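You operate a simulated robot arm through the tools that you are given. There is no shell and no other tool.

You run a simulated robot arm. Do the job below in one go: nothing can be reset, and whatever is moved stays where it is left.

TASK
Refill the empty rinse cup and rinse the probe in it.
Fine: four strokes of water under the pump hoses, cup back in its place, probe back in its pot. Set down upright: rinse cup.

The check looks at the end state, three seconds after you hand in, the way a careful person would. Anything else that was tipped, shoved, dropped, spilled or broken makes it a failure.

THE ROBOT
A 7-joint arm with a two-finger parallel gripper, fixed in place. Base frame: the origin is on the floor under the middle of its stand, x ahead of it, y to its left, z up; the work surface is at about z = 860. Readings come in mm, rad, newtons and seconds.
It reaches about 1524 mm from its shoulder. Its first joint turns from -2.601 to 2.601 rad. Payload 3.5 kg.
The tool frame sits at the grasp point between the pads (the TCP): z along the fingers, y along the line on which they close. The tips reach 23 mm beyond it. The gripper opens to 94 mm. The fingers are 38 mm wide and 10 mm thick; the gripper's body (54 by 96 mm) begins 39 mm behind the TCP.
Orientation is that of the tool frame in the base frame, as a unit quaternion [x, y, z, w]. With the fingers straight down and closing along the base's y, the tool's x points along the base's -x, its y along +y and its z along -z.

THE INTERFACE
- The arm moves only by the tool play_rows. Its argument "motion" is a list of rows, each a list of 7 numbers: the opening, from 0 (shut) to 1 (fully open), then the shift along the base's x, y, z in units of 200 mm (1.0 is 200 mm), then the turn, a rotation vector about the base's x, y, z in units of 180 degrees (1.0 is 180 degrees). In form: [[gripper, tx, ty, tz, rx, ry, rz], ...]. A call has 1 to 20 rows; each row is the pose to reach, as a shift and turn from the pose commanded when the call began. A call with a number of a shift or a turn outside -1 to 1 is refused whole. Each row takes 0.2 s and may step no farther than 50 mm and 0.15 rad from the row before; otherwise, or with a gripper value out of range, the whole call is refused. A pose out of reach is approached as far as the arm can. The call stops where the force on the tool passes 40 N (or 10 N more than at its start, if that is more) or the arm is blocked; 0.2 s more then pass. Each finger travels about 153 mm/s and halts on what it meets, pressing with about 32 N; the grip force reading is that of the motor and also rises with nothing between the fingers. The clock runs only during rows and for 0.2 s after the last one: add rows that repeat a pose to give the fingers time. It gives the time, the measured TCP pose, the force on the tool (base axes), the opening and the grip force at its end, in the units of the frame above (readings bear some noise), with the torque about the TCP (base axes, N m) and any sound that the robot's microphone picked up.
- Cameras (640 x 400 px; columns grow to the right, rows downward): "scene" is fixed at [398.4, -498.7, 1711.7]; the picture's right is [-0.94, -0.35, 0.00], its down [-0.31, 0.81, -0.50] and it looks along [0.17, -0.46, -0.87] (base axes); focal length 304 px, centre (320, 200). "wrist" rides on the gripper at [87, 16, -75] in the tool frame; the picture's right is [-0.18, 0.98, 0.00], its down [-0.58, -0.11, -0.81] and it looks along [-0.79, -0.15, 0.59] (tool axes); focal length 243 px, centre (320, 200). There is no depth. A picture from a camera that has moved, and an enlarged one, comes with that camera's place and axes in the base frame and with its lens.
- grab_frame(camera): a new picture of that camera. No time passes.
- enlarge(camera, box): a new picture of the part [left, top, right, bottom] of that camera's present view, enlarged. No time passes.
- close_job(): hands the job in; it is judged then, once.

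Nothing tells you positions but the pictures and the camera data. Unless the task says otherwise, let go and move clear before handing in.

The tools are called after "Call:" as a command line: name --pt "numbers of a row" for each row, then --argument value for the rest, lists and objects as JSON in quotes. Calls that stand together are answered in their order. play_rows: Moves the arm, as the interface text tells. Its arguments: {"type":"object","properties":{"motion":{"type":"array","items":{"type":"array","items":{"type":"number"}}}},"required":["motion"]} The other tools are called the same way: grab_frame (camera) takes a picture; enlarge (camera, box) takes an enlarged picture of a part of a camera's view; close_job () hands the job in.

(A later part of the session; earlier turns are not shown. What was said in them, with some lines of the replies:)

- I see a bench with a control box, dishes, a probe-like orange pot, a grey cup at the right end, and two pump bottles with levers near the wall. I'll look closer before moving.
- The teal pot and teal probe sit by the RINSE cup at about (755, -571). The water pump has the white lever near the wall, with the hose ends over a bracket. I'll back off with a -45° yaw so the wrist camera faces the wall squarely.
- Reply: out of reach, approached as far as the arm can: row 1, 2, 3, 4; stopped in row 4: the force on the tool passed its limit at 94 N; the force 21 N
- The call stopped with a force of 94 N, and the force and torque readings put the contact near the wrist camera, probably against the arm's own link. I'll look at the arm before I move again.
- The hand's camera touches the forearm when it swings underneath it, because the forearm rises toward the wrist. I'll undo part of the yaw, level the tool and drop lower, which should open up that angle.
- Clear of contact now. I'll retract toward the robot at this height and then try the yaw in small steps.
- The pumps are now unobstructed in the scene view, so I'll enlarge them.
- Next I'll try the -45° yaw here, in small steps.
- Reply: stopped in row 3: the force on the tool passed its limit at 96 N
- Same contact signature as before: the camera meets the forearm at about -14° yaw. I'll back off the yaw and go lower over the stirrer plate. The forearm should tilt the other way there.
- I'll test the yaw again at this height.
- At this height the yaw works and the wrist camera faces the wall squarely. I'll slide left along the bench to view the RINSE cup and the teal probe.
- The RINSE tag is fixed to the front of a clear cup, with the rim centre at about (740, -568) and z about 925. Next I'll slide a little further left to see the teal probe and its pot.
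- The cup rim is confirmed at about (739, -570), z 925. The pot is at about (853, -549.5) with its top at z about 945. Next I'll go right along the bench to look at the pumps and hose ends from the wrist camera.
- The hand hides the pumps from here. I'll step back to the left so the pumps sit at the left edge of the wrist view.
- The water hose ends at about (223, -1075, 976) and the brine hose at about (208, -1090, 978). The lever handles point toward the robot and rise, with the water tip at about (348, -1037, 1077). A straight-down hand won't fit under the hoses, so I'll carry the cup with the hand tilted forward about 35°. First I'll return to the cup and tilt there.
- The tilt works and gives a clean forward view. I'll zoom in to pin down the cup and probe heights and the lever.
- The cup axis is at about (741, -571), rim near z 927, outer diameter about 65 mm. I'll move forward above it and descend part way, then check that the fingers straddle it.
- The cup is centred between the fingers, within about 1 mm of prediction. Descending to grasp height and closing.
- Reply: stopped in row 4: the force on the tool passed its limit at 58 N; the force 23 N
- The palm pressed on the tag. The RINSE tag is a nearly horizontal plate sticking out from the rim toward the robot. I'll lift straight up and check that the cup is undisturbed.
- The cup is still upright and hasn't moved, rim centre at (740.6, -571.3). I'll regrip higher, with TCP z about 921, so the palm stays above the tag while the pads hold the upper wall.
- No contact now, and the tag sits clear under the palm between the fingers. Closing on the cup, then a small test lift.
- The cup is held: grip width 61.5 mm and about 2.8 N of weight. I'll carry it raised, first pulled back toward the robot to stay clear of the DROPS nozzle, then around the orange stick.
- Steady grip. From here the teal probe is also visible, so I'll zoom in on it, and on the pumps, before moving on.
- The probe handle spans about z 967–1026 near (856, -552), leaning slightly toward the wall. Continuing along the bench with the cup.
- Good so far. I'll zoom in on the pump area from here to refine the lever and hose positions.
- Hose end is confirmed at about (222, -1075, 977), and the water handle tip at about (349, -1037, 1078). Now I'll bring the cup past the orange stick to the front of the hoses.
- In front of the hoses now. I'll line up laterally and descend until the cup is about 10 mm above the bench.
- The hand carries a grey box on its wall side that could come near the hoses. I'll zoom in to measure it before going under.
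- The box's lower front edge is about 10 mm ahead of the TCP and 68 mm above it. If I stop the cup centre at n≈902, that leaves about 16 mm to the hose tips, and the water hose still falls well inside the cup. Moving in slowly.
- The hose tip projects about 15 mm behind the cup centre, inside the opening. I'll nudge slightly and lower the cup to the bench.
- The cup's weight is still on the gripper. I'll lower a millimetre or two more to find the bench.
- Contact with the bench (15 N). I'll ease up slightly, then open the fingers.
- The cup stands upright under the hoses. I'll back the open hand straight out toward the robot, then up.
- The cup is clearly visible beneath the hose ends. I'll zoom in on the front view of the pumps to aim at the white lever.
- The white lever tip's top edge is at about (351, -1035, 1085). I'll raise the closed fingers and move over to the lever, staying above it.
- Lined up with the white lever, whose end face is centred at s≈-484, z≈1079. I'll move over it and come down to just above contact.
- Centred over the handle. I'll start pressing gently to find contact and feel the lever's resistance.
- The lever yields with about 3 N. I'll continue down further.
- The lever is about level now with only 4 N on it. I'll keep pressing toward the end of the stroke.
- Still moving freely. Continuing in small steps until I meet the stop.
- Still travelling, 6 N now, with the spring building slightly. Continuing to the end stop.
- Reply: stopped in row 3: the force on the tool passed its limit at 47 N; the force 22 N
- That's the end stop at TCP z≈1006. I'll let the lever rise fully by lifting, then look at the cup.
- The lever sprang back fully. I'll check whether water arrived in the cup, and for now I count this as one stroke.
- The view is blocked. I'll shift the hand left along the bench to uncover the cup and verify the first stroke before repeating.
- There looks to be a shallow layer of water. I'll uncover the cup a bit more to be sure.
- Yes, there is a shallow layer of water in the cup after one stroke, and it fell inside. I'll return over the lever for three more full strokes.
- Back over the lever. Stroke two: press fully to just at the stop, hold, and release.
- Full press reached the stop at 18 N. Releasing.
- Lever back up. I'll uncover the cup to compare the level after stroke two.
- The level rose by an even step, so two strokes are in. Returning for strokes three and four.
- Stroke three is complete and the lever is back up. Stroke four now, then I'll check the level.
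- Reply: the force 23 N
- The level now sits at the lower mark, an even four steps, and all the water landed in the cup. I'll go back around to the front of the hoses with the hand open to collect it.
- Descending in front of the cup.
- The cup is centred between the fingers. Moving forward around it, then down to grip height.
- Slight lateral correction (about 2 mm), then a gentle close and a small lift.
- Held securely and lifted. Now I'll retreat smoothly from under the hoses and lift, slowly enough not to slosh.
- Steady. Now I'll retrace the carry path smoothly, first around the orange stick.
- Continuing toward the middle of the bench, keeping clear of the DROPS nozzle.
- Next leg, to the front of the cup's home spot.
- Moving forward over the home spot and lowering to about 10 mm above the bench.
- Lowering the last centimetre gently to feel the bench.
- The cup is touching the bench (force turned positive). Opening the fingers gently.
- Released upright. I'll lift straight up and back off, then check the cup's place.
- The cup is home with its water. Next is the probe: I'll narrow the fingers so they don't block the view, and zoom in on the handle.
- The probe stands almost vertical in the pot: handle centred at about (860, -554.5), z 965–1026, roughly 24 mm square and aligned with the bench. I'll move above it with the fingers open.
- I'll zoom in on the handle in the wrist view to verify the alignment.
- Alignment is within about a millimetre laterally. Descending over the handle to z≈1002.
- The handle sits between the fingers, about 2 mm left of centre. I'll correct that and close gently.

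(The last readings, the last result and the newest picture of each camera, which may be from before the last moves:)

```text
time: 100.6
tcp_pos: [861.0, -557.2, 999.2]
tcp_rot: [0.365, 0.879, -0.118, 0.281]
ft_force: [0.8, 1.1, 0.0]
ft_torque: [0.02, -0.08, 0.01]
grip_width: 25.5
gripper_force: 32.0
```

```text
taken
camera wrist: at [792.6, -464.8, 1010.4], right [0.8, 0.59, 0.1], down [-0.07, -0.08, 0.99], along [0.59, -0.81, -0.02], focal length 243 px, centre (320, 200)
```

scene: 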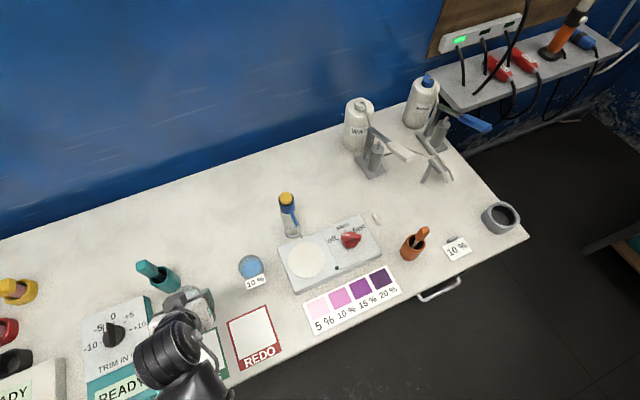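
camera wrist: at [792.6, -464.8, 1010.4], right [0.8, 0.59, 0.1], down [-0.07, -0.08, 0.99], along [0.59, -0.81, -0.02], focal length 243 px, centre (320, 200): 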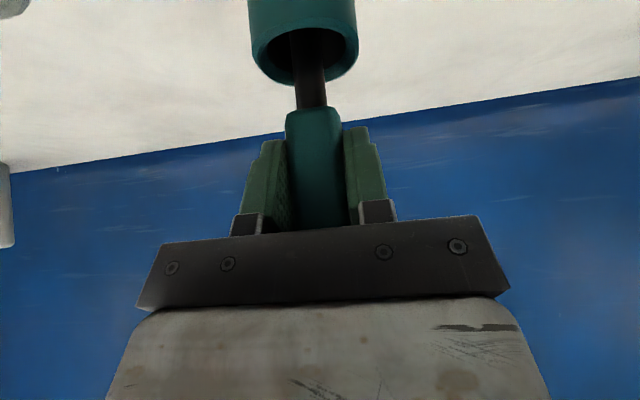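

Gripped at 25.5 mm. Lifting the probe straight up, slowly, watching the force.

Call:
play_rows --pt "0.1 0 0 0.03 0 0 0" --pt "0.1 0 0 0.08 0 0 0" --pt "0.1 0 0 0.15 0 0 0" --pt "0.1 0 0 0.22 0 0 0" --pt "0.1 0 0 0.29 0 0 0" --pt "0.1 0 0 0.36 0 0 0" --pt "0.1 0 0 0.43 0 0 0" --pt "0.1 0 0 0.5 0 0 0" --pt "0.1 0 0 0.55 0 0 0" --pt "0.1 0 0 0.55 0 0 0"

Call:
grab_frame --camera "wrist"

Call:
enlarge --camera "scene" --box '[90, 200, 250, 320]'

```text
time: 102.8
tcp_pos: [862.5, -558.7, 1109.1]
tcp_rot: [0.364, 0.88, -0.118, 0.281]
ft_force: [1.1, 0.4, -0.8]
ft_torque: [0.01, -0.02, -0.06]
grip_width: 25.7
gripper_force: 31.6
```

```text
taken
camera wrist: at [792.7, -465.9, 1119.7], right [0.8, 0.59, 0.1], down [-0.07, -0.08, 0.99], along [0.59, -0.81, -0.02], focal length 243 px, centre (320, 200)
```

wrist: 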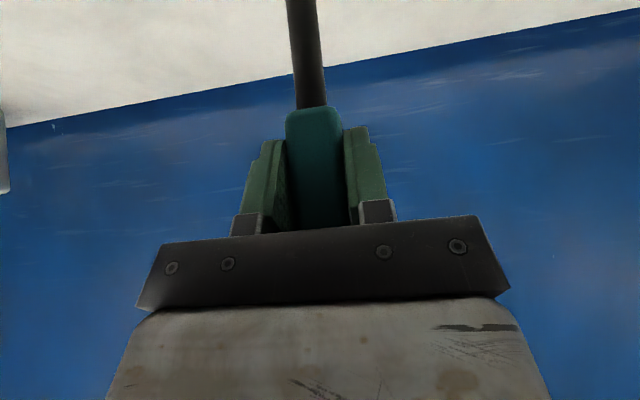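

```text
3.33 times, centred on (170, 260) of scene
camera zoom: at [398.4, -498.7, 1711.7], right [-0.94, -0.35, 0.0], down [-0.31, 0.81, -0.5], along [0.17, -0.46, -0.87], focal length 1014 px, centre (820, 0)
```

zoom: 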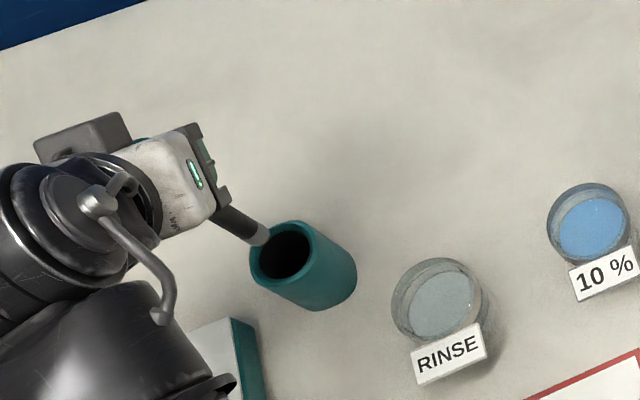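

The probe is out, with its tip at z≈980, clear of the rims. Now moving across to above the centre of the rinse cup.

Call:
play_rows --pt "0.1 -0.05 -0.004 0 0 0 0" --pt "0.1 -0.15 -0.012 0 0 0 0" --pt "0.1 -0.27 -0.021 0 0 0 0" --pt "0.1 -0.39 -0.03 0 0 0 0" --pt "0.1 -0.5 -0.039 0 0 0 0" --pt "0.1 -0.58 -0.045 0 0 0 0" --pt "0.1 -0.6125 -0.0475 0 0 0 0" --pt "0.1 -0.6125 -0.0475 0 0 0 0"

Call:
grab_frame --camera "wrist"

Call:
enlarge --camera "scene" --box '[130, 230, 270, 340]'

```text
time: 104.6
tcp_pos: [739.0, -569.5, 1110.5]
tcp_rot: [0.365, 0.88, -0.118, 0.281]
ft_force: [0.2, -0.4, -0.3]
ft_torque: [-0.02, -0.01, -0.01]
grip_width: 25.5
gripper_force: 31.7
```

```text
taken
camera wrist: at [668.8, -476.1, 1120.4], right [0.8, 0.59, 0.1], down [-0.07, -0.08, 0.99], along [0.59, -0.81, -0.02], focal length 243 px, centre (320, 200)
```

wrist: 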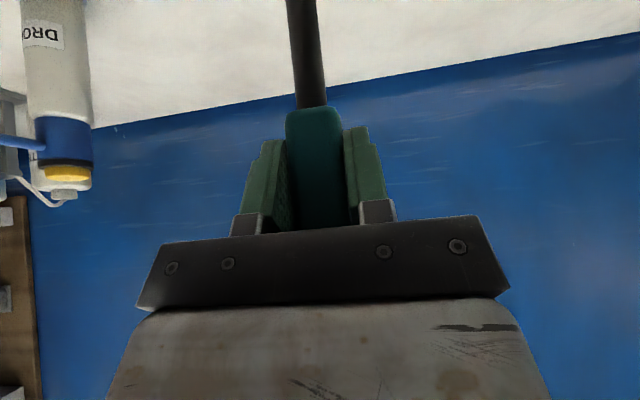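

```text
3.64 times, centred on (200, 285) of scene
camera zoom: at [398.4, -498.7, 1711.7], right [-0.94, -0.35, 0.0], down [-0.31, 0.81, -0.5], along [0.17, -0.46, -0.87], focal length 1107 px, centre (756, -109)
```

zoom: 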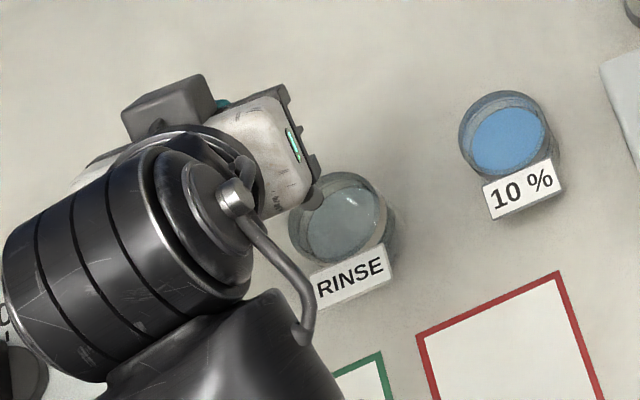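

The hand hides the tip from the scene view. I'll descend partway, with the tip still near the rim, and check its position against the cup.

Call:
play_rows --pt "0.1 0 0 -0.06 0 0 0" --pt "0.1 0 0 -0.14 0 0 0" --pt "0.1 0 0 -0.2 0 0 0" --pt "0.1 0 0 -0.22 0 0 0" --pt "0.1 0 0 -0.22 0 0 0"

Call:
grab_frame --camera "wrist"

Call:
enlarge --camera "scene" --box '[160, 240, 250, 320]'

```text
time: 105.8
tcp_pos: [739.0, -567.8, 1065.0]
tcp_rot: [0.365, 0.88, -0.118, 0.281]
ft_force: [0.2, -0.4, -0.8]
ft_torque: [-0.01, 0.01, 0.0]
grip_width: 26.0
gripper_force: 32.2
```

```text
taken
camera wrist: at [670.1, -474.8, 1075.8], right [0.8, 0.59, 0.1], down [-0.07, -0.08, 0.99], along [0.59, -0.81, -0.02], focal length 243 px, centre (320, 200)
```

wrist: 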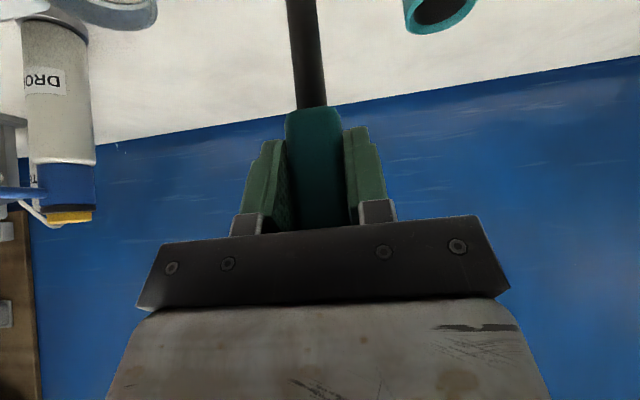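

```text
5.00 times, centred on (205, 280) of scene
camera zoom: at [398.4, -498.7, 1711.7], right [-0.94, -0.35, 0.0], down [-0.31, 0.81, -0.5], along [0.17, -0.46, -0.87], focal length 1522 px, centre (895, -200)
```

zoom: 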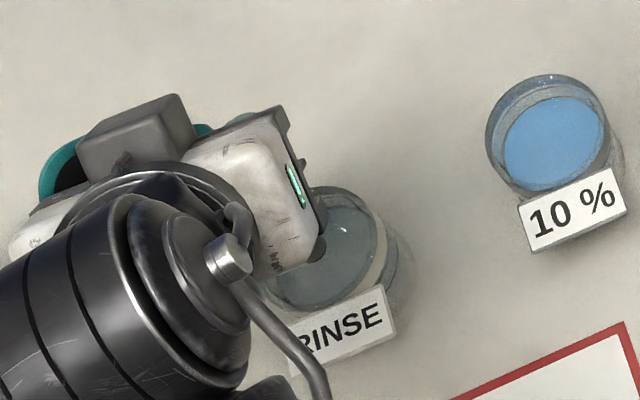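

The tip is just visible, right over the centre of the cup. Lowering it into the water, gently at the end.

Call:
play_rows --pt "0.1 0 0 -0.05 0 0 0" --pt "0.1 0 0 -0.12 0 0 0" --pt "0.1 0 0 -0.18 0 0 0" --pt "0.1 0 0 -0.23 0 0 0" --pt "0.1 0 0 -0.27 0 0 0" --pt "0.1 0 0 -0.29 0 0 0" --pt "0.1 0 0 -0.3 0 0 0" --pt "0.1 0 0 -0.305 0 0 0" --pt "0.1 0 0 -0.305 0 0 0"

Call:
grab_frame --camera "wrist"

Call:
enlarge --camera "wrist" --box '[240, 0, 400, 120]'

Call:
enlarge --camera "scene" --box '[160, 240, 250, 320]'

```text
time: 107.8
tcp_pos: [739.3, -567.8, 1006.1]
tcp_rot: [0.366, 0.879, -0.119, 0.281]
ft_force: [-0.9, 0.7, -0.9]
ft_torque: [-0.02, -0.03, 0.03]
grip_width: 25.4
gripper_force: 31.7
```

```text
taken
camera wrist: at [670.6, -474.3, 1016.2], right [0.8, 0.59, 0.1], down [-0.07, -0.08, 0.99], along [0.59, -0.81, -0.02], focal length 243 px, centre (320, 200)
```

wrist: 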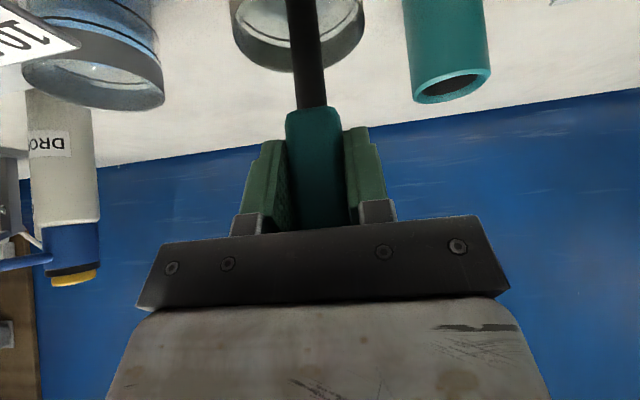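

```text
3.33 times, centred on (320, 60) of wrist
camera zoom: at [670.6, -474.3, 1016.2], right [0.8, 0.59, 0.1], down [-0.07, -0.08, 0.99], along [0.59, -0.81, -0.02], focal length 809 px, centre (320, 667)
```

zoom: 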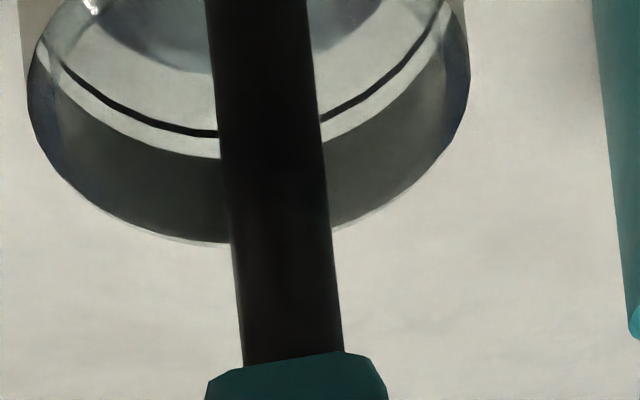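

```text
5.00 times, centred on (205, 280) of scene
camera zoom: at [398.4, -498.7, 1711.7], right [-0.94, -0.35, 0.0], down [-0.31, 0.81, -0.5], along [0.17, -0.46, -0.87], focal length 1522 px, centre (895, -200)
```

zoom: 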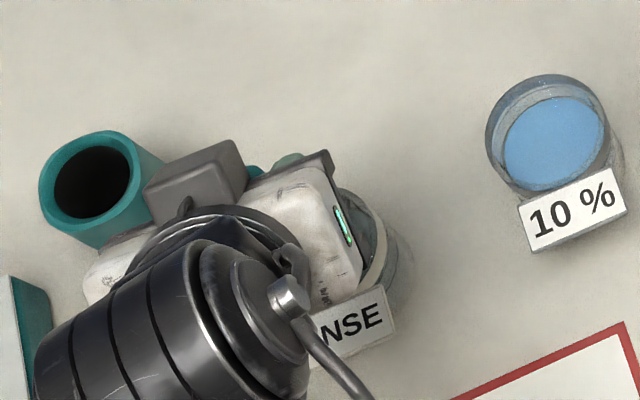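

The shaft is inside the cup and centred, with the tip about 20 mm below the water surface. I'll go 3 mm deeper, make a gentle small swirl, and dwell.

Call:
play_rows --pt "0.1 0 0 -0.008 0 0 0" --pt "0.1 0 0 -0.015 0 0 0" --pt "0.1 0.012 0.012 -0.015 0 0 0" --pt "0.1 0.024 0 -0.015 0 0 0" --pt "0.1 0.012 -0.02 -0.015 0 0 0" --pt "0.1 -0.012 -0.02 -0.015 0 0 0" --pt "0.1 -0.024 0 -0.015 0 0 0" --pt "0.1 -0.012 0.02 -0.015 0 0 0" --pt "0.1 0.012 0.02 -0.015 0 0 0" --pt "0.1 0.024 0 -0.015 0 0 0" --pt "0.1 0.012 -0.02 -0.015 0 0 0" --pt "0.1 -0.012 -0.02 -0.015 0 0 0" --pt "0.1 -0.024 0 -0.015 0 0 0" --pt "0.1 -0.012 0.012 -0.015 0 0 0" --pt "0.1 0 0 -0.015 0 0 0" --pt "0.1 0 0 -0.015 0 0 0" --pt "0.1 0 0 -0.015 0 0 0" --pt "0.1 0 0 -0.015 0 0 0" --pt "0.1 0 0 -0.015 0 0 0"

Call:
enlarge --camera "wrist" --box '[240, 0, 400, 120]'

```text
time: 111.8
tcp_pos: [739.6, -567.4, 1002.7]
tcp_rot: [0.365, 0.88, -0.118, 0.281]
ft_force: [-0.2, -0.2, -2.0]
ft_torque: [0.0, -0.01, -0.04]
grip_width: 25.6
gripper_force: 32.3
```

```text
3.33 times, centred on (320, 60) of wrist
camera zoom: at [670.8, -474.4, 1012.2], right [0.8, 0.59, 0.1], down [-0.07, -0.08, 0.99], along [0.59, -0.81, -0.02], focal length 809 px, centre (320, 667)
```

zoom: 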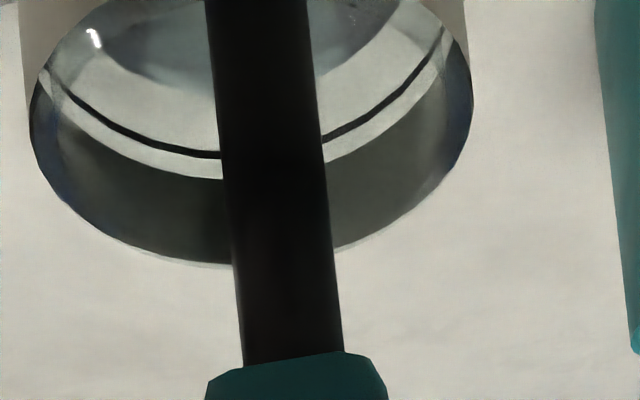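

Rinsed with no contact. Lifting the probe straight up out of the cup and pausing for drips.

Call:
play_rows --pt "0.1 0 0 0.03 0 0 0" --pt "0.1 0 0 0.08 0 0 0" --pt "0.1 0 0 0.14 0 0 0" --pt "0.1 0 0 0.21 0 0 0" --pt "0.1 0 0 0.29 0 0 0" --pt "0.1 0 0 0.29 0 0 0" --pt "0.1 0 0 0.29 0 0 0" --pt "0.1 0 0 0.29 0 0 0" --pt "0.1 0 0 0.29 0 0 0" --pt "0.1 0 0 0.36 0 0 0" --pt "0.1 0 0 0.44 0 0 0" --pt "0.1 0 0 0.51 0 0 0" --pt "0.1 0 0 0.54 0 0 0" --pt "0.1 0 0 0.54 0 0 0"

Call:
grab_frame --camera "wrist"

Call:
enlarge --camera "scene" --box '[130, 230, 270, 340]'

```text
time: 114.8
tcp_pos: [738.6, -567.7, 1108.5]
tcp_rot: [0.364, 0.88, -0.118, 0.282]
ft_force: [-0.6, 1.1, -1.1]
ft_torque: [-0.03, -0.02, 0.04]
grip_width: 25.8
gripper_force: 31.6
```

```text
taken
camera wrist: at [669.5, -475.2, 1119.7], right [0.8, 0.59, 0.1], down [-0.07, -0.08, 0.99], along [0.59, -0.81, -0.02], focal length 243 px, centre (320, 200)
```

wrist: 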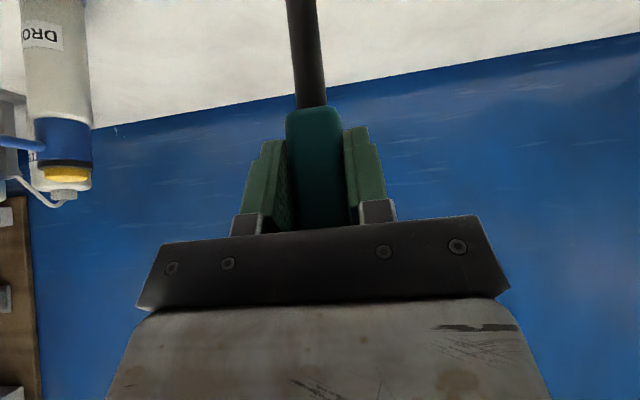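

```text
3.64 times, centred on (200, 285) of scene
camera zoom: at [398.4, -498.7, 1711.7], right [-0.94, -0.35, 0.0], down [-0.31, 0.81, -0.5], along [0.17, -0.46, -0.87], focal length 1107 px, centre (756, -109)
```

zoom: 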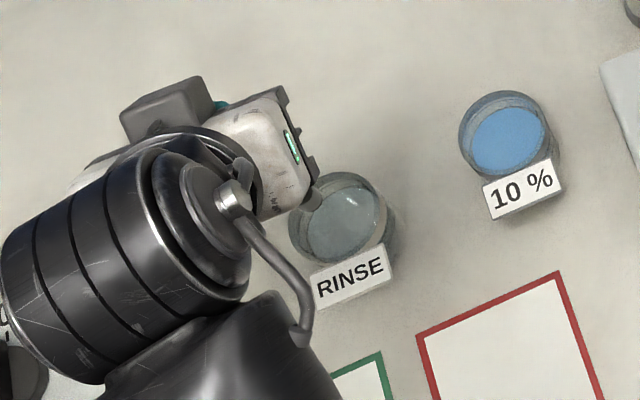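

The probe hasn't slipped. Moving back over its pot.

Call:
play_rows --pt "0.1 0.05 0.004 0 0 0 0" --pt "0.1 0.15 0.012 0 0 0 0" --pt "0.1 0.27 0.021 0 0 0 0" --pt "0.1 0.39 0.03 0 0 0 0" --pt "0.1 0.5 0.039 0 0 0 0" --pt "0.1 0.58 0.045 0 0 0 0" --pt "0.1 0.6125 0.0475 0 0 0 0" --pt "0.1 0.6125 0.0475 0 0 0 0" --pt "0.1 0.6125 0.0475 0 0 0 0"

Call:
grab_frame --camera "wrist"

Call:
enlarge --camera "scene" --box '[110, 220, 200, 300]'

```text
time: 116.8
tcp_pos: [858.6, -558.2, 1109.9]
tcp_rot: [0.366, 0.879, -0.118, 0.281]
ft_force: [-0.6, 0.0, -1.0]
ft_torque: [0.0, -0.02, 0.0]
grip_width: 25.4
gripper_force: 32.4
```

```text
taken
camera wrist: at [790.9, -465.2, 1120.1], right [0.8, 0.59, 0.1], down [-0.07, -0.08, 0.99], along [0.59, -0.81, -0.02], focal length 243 px, centre (320, 200)
```

wrist: 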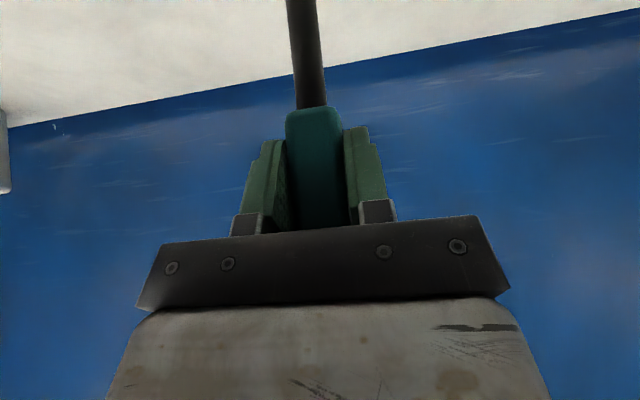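

```text
5.00 times, centred on (155, 260) of scene
camera zoom: at [398.4, -498.7, 1711.7], right [-0.94, -0.35, 0.0], down [-0.31, 0.81, -0.5], along [0.17, -0.46, -0.87], focal length 1522 px, centre (1145, -100)
```

zoom: 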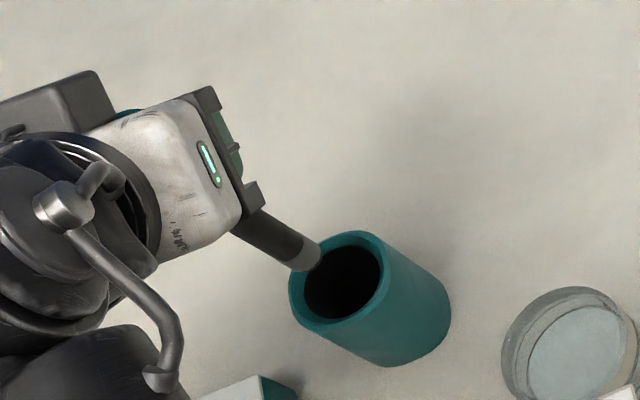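

The tip is back at the same position relative to the pot as when it came out. Lowering it in, watching for contact.

Call:
play_rows --pt "0.1 0 0 -0.04 0 0 0" --pt "0.1 0 0 -0.1 0 0 0" --pt "0.1 0 0 -0.16 0 0 0" --pt "0.1 0 0 -0.21 0 0 0" --pt "0.1 0 0 -0.25 0 0 0" --pt "0.1 0 0 -0.29 0 0 0" --pt "0.1 0 0 -0.29 0 0 0"

Call:
grab_frame --camera "wrist"

Call:
enlarge --camera "scene" --box '[110, 220, 200, 300]'

```text
time: 118.4
tcp_pos: [861.2, -558.0, 1051.1]
tcp_rot: [0.365, 0.879, -0.118, 0.282]
ft_force: [0.2, -0.2, -0.7]
ft_torque: [-0.02, -0.04, -0.01]
grip_width: 25.7
gripper_force: 31.7
```

```text
taken
camera wrist: at [792.0, -465.6, 1061.6], right [0.8, 0.59, 0.1], down [-0.07, -0.08, 0.99], along [0.59, -0.81, -0.02], focal length 243 px, centre (320, 200)
```

wrist: 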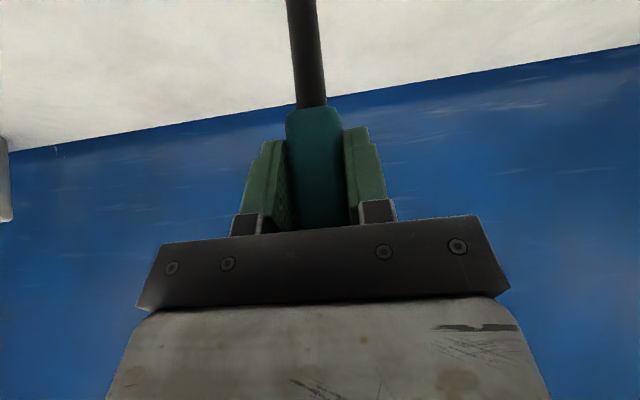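

```text
5.00 times, centred on (155, 260) of scene
camera zoom: at [398.4, -498.7, 1711.7], right [-0.94, -0.35, 0.0], down [-0.31, 0.81, -0.5], along [0.17, -0.46, -0.87], focal length 1522 px, centre (1145, -100)
```

zoom: 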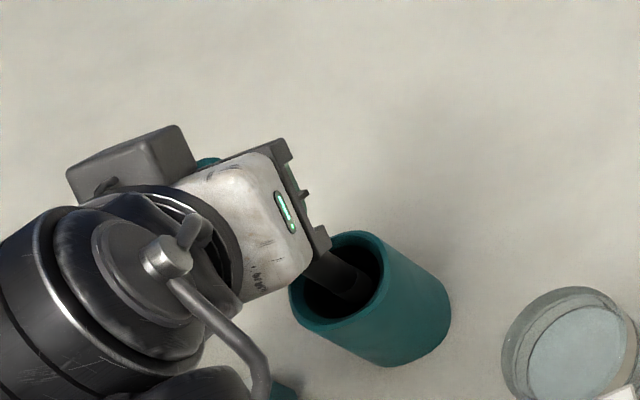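

The tip is inside the pot. Continuing down to the original seating height.

Call:
play_rows --pt "0.1 0 0 -0.04 0 0 0" --pt "0.1 0 0 -0.09 0 0 0" --pt "0.1 0 0 -0.14 0 0 0" --pt "0.1 0 0 -0.18 0 0 0" --pt "0.1 0 0 -0.21 0 0 0" --pt "0.1 0 0 -0.235 0 0 0" --pt "0.1 0 0 -0.25 0 0 0" --pt "0.1 0 0 -0.258 0 0 0" --pt "0.1 0 0 -0.258 0 0 0"

Call:
grab_frame --camera "wrist"

```text
time: 120.4
tcp_pos: [861.6, -558.8, 1000.3]
tcp_rot: [0.365, 0.879, -0.119, 0.282]
ft_force: [0.2, 0.4, -0.9]
ft_torque: [-0.01, 0.01, -0.01]
grip_width: 25.8
gripper_force: 32.0
```

```text
taken
camera wrist: at [792.7, -465.2, 1011.0], right [0.8, 0.59, 0.1], down [-0.07, -0.08, 0.99], along [0.59, -0.81, -0.02], focal length 243 px, centre (320, 200)
```

wrist: 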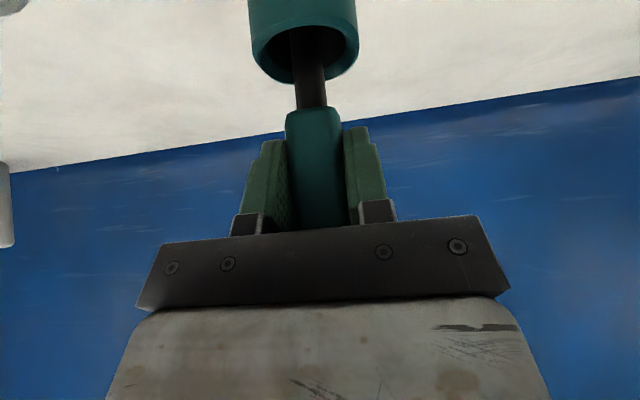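

Same picture as at pickup. I'll ease down a touch to feel the seat before releasing.

Call:
play_rows --pt "0.1 0 0 -0.003 0 0 0" --pt "0.1 0 0 -0.006 0 0 0" --pt "0.1 0 0 -0.006 0 0 0"

```text
time: 121.2
tcp_pos: [862.2, -557.3, 1000.2]
tcp_rot: [0.365, 0.879, -0.118, 0.282]
ft_force: [1.6, 1.6, 8.3]
ft_torque: [0.18, -0.23, 0.03]
grip_width: 25.5
gripper_force: 31.8
```

Seated (8 N). Easing up slightly and opening slowly.

Call:
play_rows --pt "0.1 0 0 0.002 0 0 0" --pt "0.2 0 0 0.002 0 0 0" --pt "0.27 0 0 0.002 0 0 0" --pt "0.3 0 0 0.002 0 0 0" --pt "0.36 0 0 0.002 0 0 0" --pt "0.5 0 0 0.002 0 0 0" --pt "0.75 0 0 0.002 0 0 0" --pt "1 0 0 0.002 0 0 0" --pt "1 0 0 0.002 0 0 0"

Call:
grab_frame --camera "wrist"

```text
time: 123.2
tcp_pos: [860.9, -558.3, 1000.5]
tcp_rot: [0.365, 0.879, -0.119, 0.281]
ft_force: [0.0, 0.5, 0.2]
ft_torque: [-0.05, 0.01, 0.01]
grip_width: 94.0
gripper_force: 0.0
```

```text
taken
camera wrist: at [792.1, -465.3, 1010.0], right [0.8, 0.59, 0.1], down [-0.07, -0.08, 0.99], along [0.59, -0.81, -0.02], focal length 243 px, centre (320, 200)
```

wrist: 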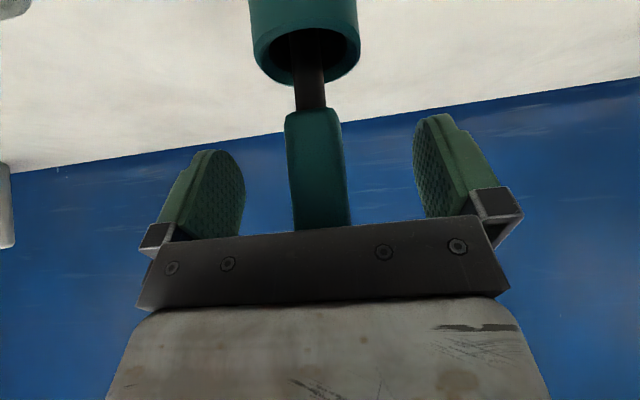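

The probe stands in its pot. I'll lift straight up, clear, and back away, then check everything.

Call:
play_rows --pt "1 0 0 0.1 0 0 0" --pt "1 0 0 0.25 0 0 0" --pt "1 0 0 0.42 0 0 0" --pt "1 0 0 0.55 0 0 0" --pt "1 -0.15 0.15 0.55 0 0 0" --pt "1 -0.32 0.32 0.55 0 0 0" --pt "1 -0.49 0.49 0.55 0 0 0" --pt "1 -0.66 0.6 0.55 0 0 0" --pt "1 -0.83 0.6 0.55 0 0 0" --pt "1 -0.98 0.5 0.55 0 0 0" --pt "1 -0.98 0.5 0.55 0 0 0"

Call:
play_rows --pt "1 -0.15 -0.17 0 0 0 0" --pt "1 -0.3 -0.34 0 0 0 0" --pt "1 -0.45 -0.51 0 0 0 0" --pt "1 -0.6 -0.65 0 0 0 0" --pt "1 -0.75 -0.8 0 0 0 0" --pt "1 -0.75 -0.8 0 0 0 0"

Call:
grab_frame --camera "scene"

Call:
enlarge --camera "scene" --box '[120, 230, 290, 340]'

Call:
grab_frame --camera "wrist"

```text
time: 125.6
tcp_pos: [665.1, -455.4, 1109.4]
tcp_rot: [0.364, 0.88, -0.117, 0.281]
ft_force: [0.3, 0.6, 0.7]
ft_torque: [0.0, 0.02, 0.01]
grip_width: 94.0
gripper_force: 0.1
```

```text
time: 127.0
tcp_pos: [516.2, -619.3, 1110.6]
tcp_rot: [0.366, 0.879, -0.119, 0.281]
ft_force: [0.4, -0.8, -0.2]
ft_torque: [0.01, 0.0, -0.02]
grip_width: 94.1
gripper_force: 0.0
```

```text
taken
```

scene: 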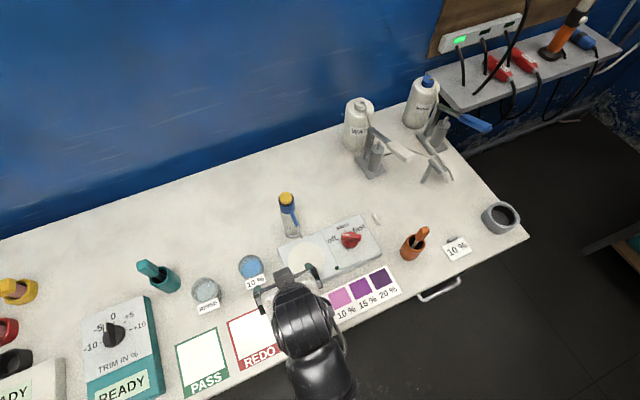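

```text
3.64 times, centred on (205, 285) of scene
camera zoom: at [398.4, -498.7, 1711.7], right [-0.94, -0.35, 0.0], down [-0.31, 0.81, -0.5], along [0.17, -0.46, -0.87], focal length 1107 px, centre (738, -109)
```

zoom: 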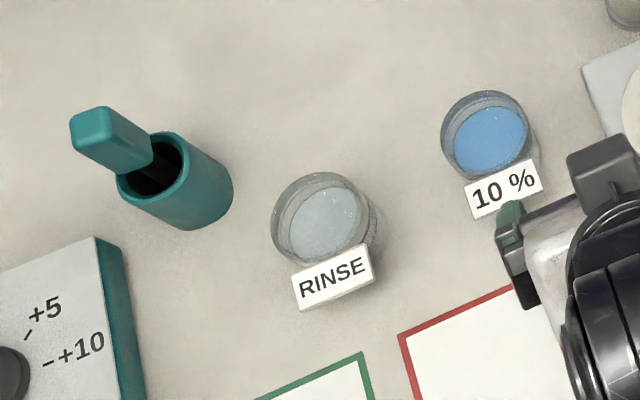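

```text
taken
camera wrist: at [446.7, -526.7, 1120.4], right [0.8, 0.59, 0.1], down [-0.07, -0.08, 0.99], along [0.59, -0.81, -0.02], focal length 243 px, centre (320, 200)
```

wrist: 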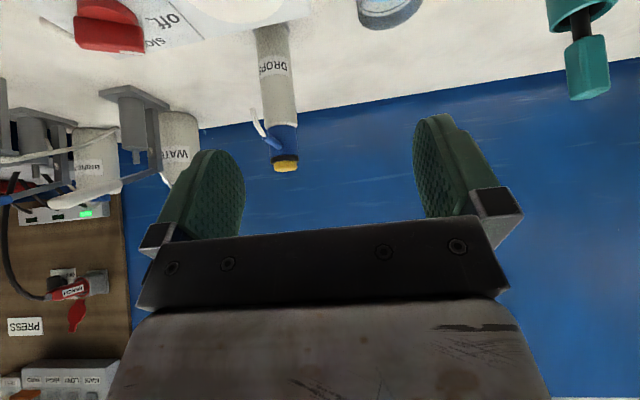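

The cup and probe now look the same as in the starting view, and the cup holds water. A last check of the pump area and the rest of the bench for spills or anything disturbed.

Call:
enlarge --camera "scene" --box '[340, 90, 540, 270]'

Call:
enlarge --camera "scene" --box '[170, 260, 240, 320]'

Call:
enlarge --camera "scene" --box '[0, 230, 200, 400]'

```text
2.22 times, centred on (440, 180) of scene
camera zoom: at [398.4, -498.7, 1711.7], right [-0.94, -0.35, 0.0], down [-0.31, 0.81, -0.5], along [0.17, -0.46, -0.87], focal length 676 px, centre (53, 244)
```

zoom: 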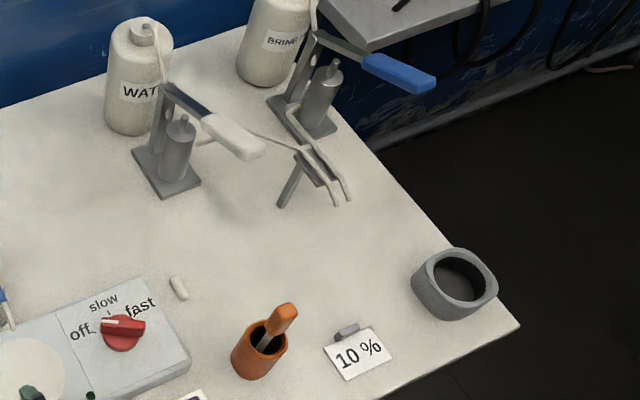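

```text
6.67 times, centred on (205, 290) of scene
camera zoom: at [398.4, -498.7, 1711.7], right [-0.94, -0.35, 0.0], down [-0.31, 0.81, -0.5], along [0.17, -0.46, -0.87], focal length 2029 px, centre (1087, -400)
```

zoom: 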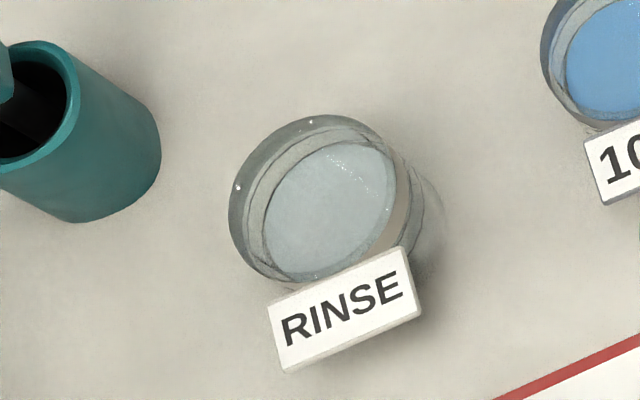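

```text
2.35 times, centred on (100, 315) of scene
camera zoom: at [398.4, -498.7, 1711.7], right [-0.94, -0.35, 0.0], down [-0.31, 0.81, -0.5], along [0.17, -0.46, -0.87], focal length 716 px, centre (838, -71)
```

zoom: 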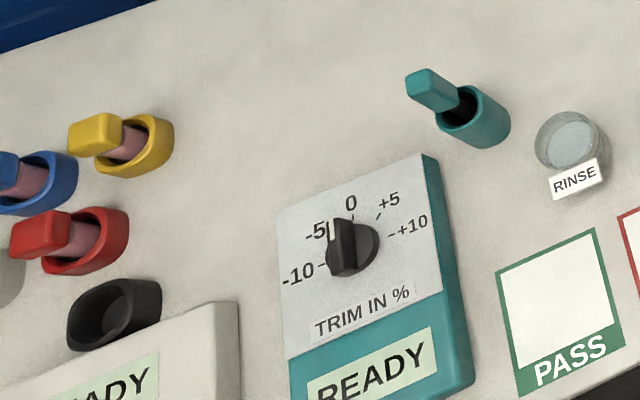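

Nothing is spilled or shifted. The rinse cup is upright in its place with four strokes of water, the probe is back in its pot, both levers are up, and the hand is clear. Handing in.

Call:
close_job

```text
The job is handed in.
```

I refilled the rinse cup with four strokes of water, rinsed the probe in it, and handed in the job. I haven't seen the check's result.

- **Water:** I pressed the water lever fully to its stop four times. I checked the level after strokes one, two and four. It rose evenly and ended at the cup's lower mark, with no water visible on the bench.
- **Cup:** It stands upright back in its place, within about 4 mm of where it started by my measurements.
- **Probe:** I dipped it about 20 mm into the water, swirled it gently, let it drip over the cup, and put it back in its pot.
- **Contacts along the way:** The call stopped on the force limit four times. Twice the wrist camera touched the arm's own forearm. Once the palm pressed on the cup's RINSE tag at up to 58 N. Once the lever reached its end stop. The cup stayed upright and did not move when the tag was pressed.

In the last pictures, both pump levers were up, nothing else on the bench looked moved, and the hand was empty and clear.
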